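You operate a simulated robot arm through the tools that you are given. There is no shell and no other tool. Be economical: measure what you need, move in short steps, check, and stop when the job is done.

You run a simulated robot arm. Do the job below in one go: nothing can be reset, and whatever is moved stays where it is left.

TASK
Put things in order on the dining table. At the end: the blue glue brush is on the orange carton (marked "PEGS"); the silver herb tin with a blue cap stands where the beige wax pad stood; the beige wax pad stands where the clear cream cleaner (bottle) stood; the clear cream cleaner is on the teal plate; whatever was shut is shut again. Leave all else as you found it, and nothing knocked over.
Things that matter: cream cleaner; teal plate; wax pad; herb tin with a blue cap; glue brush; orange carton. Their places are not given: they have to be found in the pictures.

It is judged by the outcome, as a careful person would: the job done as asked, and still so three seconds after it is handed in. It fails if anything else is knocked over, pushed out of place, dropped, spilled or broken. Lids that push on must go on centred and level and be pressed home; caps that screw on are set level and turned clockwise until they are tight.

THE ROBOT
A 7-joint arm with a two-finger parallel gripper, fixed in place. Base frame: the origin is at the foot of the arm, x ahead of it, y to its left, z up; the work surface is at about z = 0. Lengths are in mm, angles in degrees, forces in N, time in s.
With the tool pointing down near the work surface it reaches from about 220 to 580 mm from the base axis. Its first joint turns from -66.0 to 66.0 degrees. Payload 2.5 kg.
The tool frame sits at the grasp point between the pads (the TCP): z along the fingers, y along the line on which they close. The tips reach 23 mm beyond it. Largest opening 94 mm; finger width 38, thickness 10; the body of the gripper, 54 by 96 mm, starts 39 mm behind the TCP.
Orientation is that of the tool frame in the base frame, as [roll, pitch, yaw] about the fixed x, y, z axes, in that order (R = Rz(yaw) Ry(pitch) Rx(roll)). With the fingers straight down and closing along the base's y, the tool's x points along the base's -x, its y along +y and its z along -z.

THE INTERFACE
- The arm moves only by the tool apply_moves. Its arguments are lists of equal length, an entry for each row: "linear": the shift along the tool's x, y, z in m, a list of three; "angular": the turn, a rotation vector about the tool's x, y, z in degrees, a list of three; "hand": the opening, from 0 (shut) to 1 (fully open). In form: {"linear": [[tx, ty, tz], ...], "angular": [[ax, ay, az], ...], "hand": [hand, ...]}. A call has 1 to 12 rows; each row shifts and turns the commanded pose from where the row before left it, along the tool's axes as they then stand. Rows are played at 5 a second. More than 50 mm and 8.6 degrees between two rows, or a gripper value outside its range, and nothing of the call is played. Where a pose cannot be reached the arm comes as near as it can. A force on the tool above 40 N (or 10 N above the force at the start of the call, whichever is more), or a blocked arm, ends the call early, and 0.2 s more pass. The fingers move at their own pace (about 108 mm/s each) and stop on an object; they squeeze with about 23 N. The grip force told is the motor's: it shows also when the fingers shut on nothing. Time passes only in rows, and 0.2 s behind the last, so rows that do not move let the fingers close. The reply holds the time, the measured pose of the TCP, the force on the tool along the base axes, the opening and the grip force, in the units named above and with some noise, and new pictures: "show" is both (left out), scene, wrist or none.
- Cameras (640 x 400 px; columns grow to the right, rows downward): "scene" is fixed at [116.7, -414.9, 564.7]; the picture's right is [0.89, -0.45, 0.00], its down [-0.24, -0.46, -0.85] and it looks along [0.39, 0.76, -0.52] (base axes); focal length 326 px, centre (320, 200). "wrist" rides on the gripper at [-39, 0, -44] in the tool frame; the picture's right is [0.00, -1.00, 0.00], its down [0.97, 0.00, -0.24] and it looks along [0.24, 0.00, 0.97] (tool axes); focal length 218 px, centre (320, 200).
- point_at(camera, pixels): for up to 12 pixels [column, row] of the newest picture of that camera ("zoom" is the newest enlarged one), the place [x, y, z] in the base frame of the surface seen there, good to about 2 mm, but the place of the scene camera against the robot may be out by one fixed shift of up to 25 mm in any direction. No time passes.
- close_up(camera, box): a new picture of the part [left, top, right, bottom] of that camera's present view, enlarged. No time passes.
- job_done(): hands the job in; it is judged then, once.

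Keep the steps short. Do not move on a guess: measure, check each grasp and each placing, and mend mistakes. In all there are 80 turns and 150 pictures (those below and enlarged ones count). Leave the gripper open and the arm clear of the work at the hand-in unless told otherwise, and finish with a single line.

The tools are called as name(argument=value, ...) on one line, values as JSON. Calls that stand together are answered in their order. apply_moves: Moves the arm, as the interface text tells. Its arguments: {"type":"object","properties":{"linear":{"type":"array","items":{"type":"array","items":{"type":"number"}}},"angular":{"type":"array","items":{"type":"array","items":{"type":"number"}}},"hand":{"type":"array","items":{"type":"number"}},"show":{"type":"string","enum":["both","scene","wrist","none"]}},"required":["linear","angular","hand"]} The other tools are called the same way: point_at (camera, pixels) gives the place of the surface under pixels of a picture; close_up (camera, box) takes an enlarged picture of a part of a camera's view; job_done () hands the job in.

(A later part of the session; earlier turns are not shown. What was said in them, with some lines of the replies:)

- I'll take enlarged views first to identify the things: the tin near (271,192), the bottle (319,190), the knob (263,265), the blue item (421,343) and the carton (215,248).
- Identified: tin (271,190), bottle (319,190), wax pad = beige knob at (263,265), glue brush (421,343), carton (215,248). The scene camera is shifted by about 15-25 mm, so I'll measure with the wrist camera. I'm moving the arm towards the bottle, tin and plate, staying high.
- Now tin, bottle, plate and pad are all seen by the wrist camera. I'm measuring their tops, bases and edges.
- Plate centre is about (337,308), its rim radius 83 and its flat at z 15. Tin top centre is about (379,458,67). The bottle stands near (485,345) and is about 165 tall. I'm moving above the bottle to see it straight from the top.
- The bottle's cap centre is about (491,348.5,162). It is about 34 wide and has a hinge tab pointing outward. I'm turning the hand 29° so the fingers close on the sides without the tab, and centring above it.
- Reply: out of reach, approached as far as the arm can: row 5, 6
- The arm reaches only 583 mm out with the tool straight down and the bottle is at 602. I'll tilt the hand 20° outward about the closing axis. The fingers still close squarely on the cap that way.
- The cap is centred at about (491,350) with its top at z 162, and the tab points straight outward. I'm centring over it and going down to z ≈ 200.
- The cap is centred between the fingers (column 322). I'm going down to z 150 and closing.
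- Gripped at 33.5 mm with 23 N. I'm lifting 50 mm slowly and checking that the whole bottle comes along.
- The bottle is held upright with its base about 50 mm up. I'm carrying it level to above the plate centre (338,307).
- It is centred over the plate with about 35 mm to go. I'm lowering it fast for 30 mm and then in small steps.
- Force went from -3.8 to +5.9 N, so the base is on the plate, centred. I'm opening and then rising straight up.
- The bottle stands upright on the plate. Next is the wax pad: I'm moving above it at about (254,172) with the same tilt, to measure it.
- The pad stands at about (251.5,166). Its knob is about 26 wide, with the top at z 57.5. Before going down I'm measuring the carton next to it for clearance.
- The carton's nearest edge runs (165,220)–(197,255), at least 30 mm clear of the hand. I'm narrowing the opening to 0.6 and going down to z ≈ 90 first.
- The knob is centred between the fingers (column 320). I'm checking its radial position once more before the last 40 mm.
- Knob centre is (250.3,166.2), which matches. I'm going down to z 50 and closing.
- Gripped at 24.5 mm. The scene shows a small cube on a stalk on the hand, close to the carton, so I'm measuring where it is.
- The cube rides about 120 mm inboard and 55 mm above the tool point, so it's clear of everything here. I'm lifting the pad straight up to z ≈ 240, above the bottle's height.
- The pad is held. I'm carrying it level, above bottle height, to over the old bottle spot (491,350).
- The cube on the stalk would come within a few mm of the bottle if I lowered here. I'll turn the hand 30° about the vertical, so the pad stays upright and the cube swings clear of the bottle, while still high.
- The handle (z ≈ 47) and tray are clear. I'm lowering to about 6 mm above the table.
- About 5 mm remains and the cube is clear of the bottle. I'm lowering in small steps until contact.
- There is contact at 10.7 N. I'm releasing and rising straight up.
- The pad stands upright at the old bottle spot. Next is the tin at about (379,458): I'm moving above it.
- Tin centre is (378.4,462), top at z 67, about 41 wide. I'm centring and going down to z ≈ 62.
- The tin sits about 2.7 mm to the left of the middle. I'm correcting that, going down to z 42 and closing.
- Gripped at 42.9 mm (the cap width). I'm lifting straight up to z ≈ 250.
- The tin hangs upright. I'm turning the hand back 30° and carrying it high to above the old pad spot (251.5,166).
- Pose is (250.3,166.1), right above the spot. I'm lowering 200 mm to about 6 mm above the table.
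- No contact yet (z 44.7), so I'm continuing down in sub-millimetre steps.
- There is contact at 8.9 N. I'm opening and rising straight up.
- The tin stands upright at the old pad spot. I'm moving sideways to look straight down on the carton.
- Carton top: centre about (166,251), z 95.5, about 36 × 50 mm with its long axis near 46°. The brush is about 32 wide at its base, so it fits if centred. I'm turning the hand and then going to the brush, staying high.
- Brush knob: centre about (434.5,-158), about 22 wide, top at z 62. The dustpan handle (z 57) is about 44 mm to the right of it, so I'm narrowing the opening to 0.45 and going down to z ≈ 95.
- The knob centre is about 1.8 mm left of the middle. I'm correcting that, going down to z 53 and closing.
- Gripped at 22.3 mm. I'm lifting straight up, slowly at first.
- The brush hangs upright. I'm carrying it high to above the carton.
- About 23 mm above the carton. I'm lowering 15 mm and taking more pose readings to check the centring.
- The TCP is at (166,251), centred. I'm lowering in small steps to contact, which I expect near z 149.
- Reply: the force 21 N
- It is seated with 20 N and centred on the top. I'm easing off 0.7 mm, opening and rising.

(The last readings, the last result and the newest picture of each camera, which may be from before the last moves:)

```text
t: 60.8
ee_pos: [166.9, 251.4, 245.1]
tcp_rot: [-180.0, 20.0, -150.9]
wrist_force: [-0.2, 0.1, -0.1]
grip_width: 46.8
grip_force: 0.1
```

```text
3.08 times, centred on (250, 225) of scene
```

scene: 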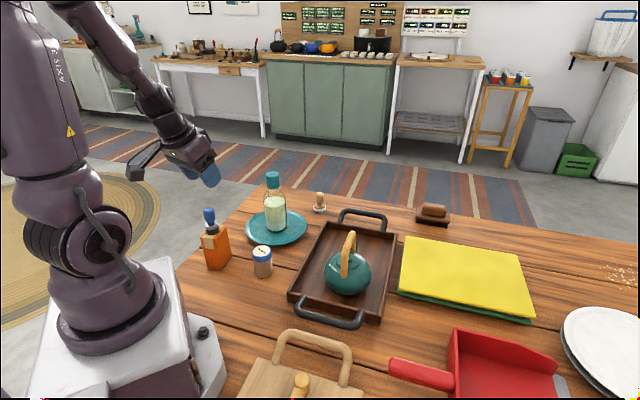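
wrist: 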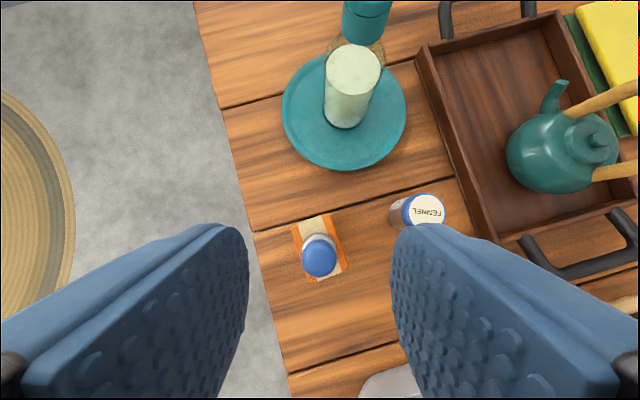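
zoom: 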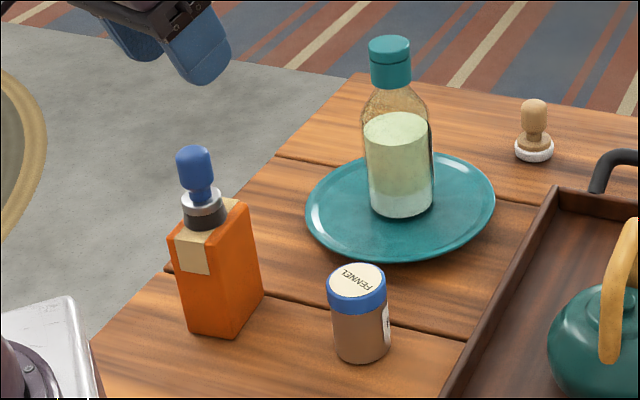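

Everything stands as asked: brush on the carton, bottle on the plate, pad and tin at their new spots. I'm raising the arm clear, opening fully and letting things settle for a last look.

apply_moves(linear=[[-0.0137, 0, -0.0376], [-0.0137, 0, -0.0376], [0, 0, 0], [0, 0, 0], [0, 0, 0], [0, 0, 0], [0, 0, 0]], angular=[[0, 0, 0], [0, 0, 0], [0, 0, 0], [0, 0, 0], [0, 0, 0], [0, 0, 0], [0, 0, 0]], hand=[0.6, 1, 1, 1, 1, 1, 1], show="both")

```text
t: 62.4
ee_pos: [165.1, 251.1, 326.0]
tcp_rot: [-179.9, 20.1, -151.0]
wrist_force: [-0.8, 0.2, 0.9]
grip_width: 94.0
grip_force: 0.0
```

scene: 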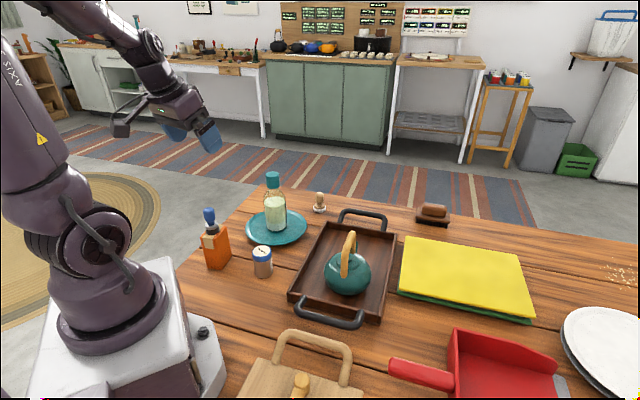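
wrist: 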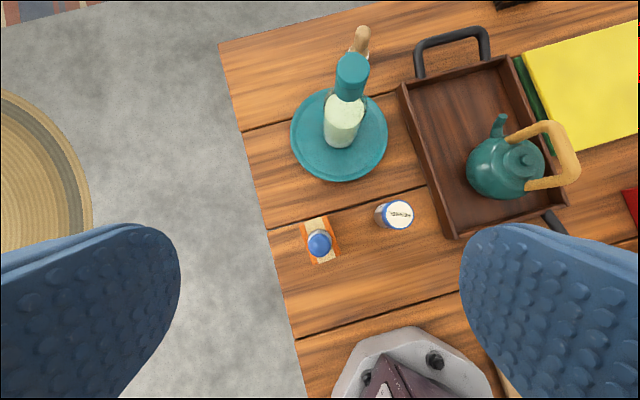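

All is stable, the gripper is open and the arm is clear, so I'm handing in.

job_done()

```text
The job is handed in.
```

The job is handed in: the glue brush is on the orange carton, the herb tin is where the wax pad stood, the wax pad is where the cream cleaner stood, the cream cleaner is on the teal plate with both caps still shut, and nothing was knocked over.
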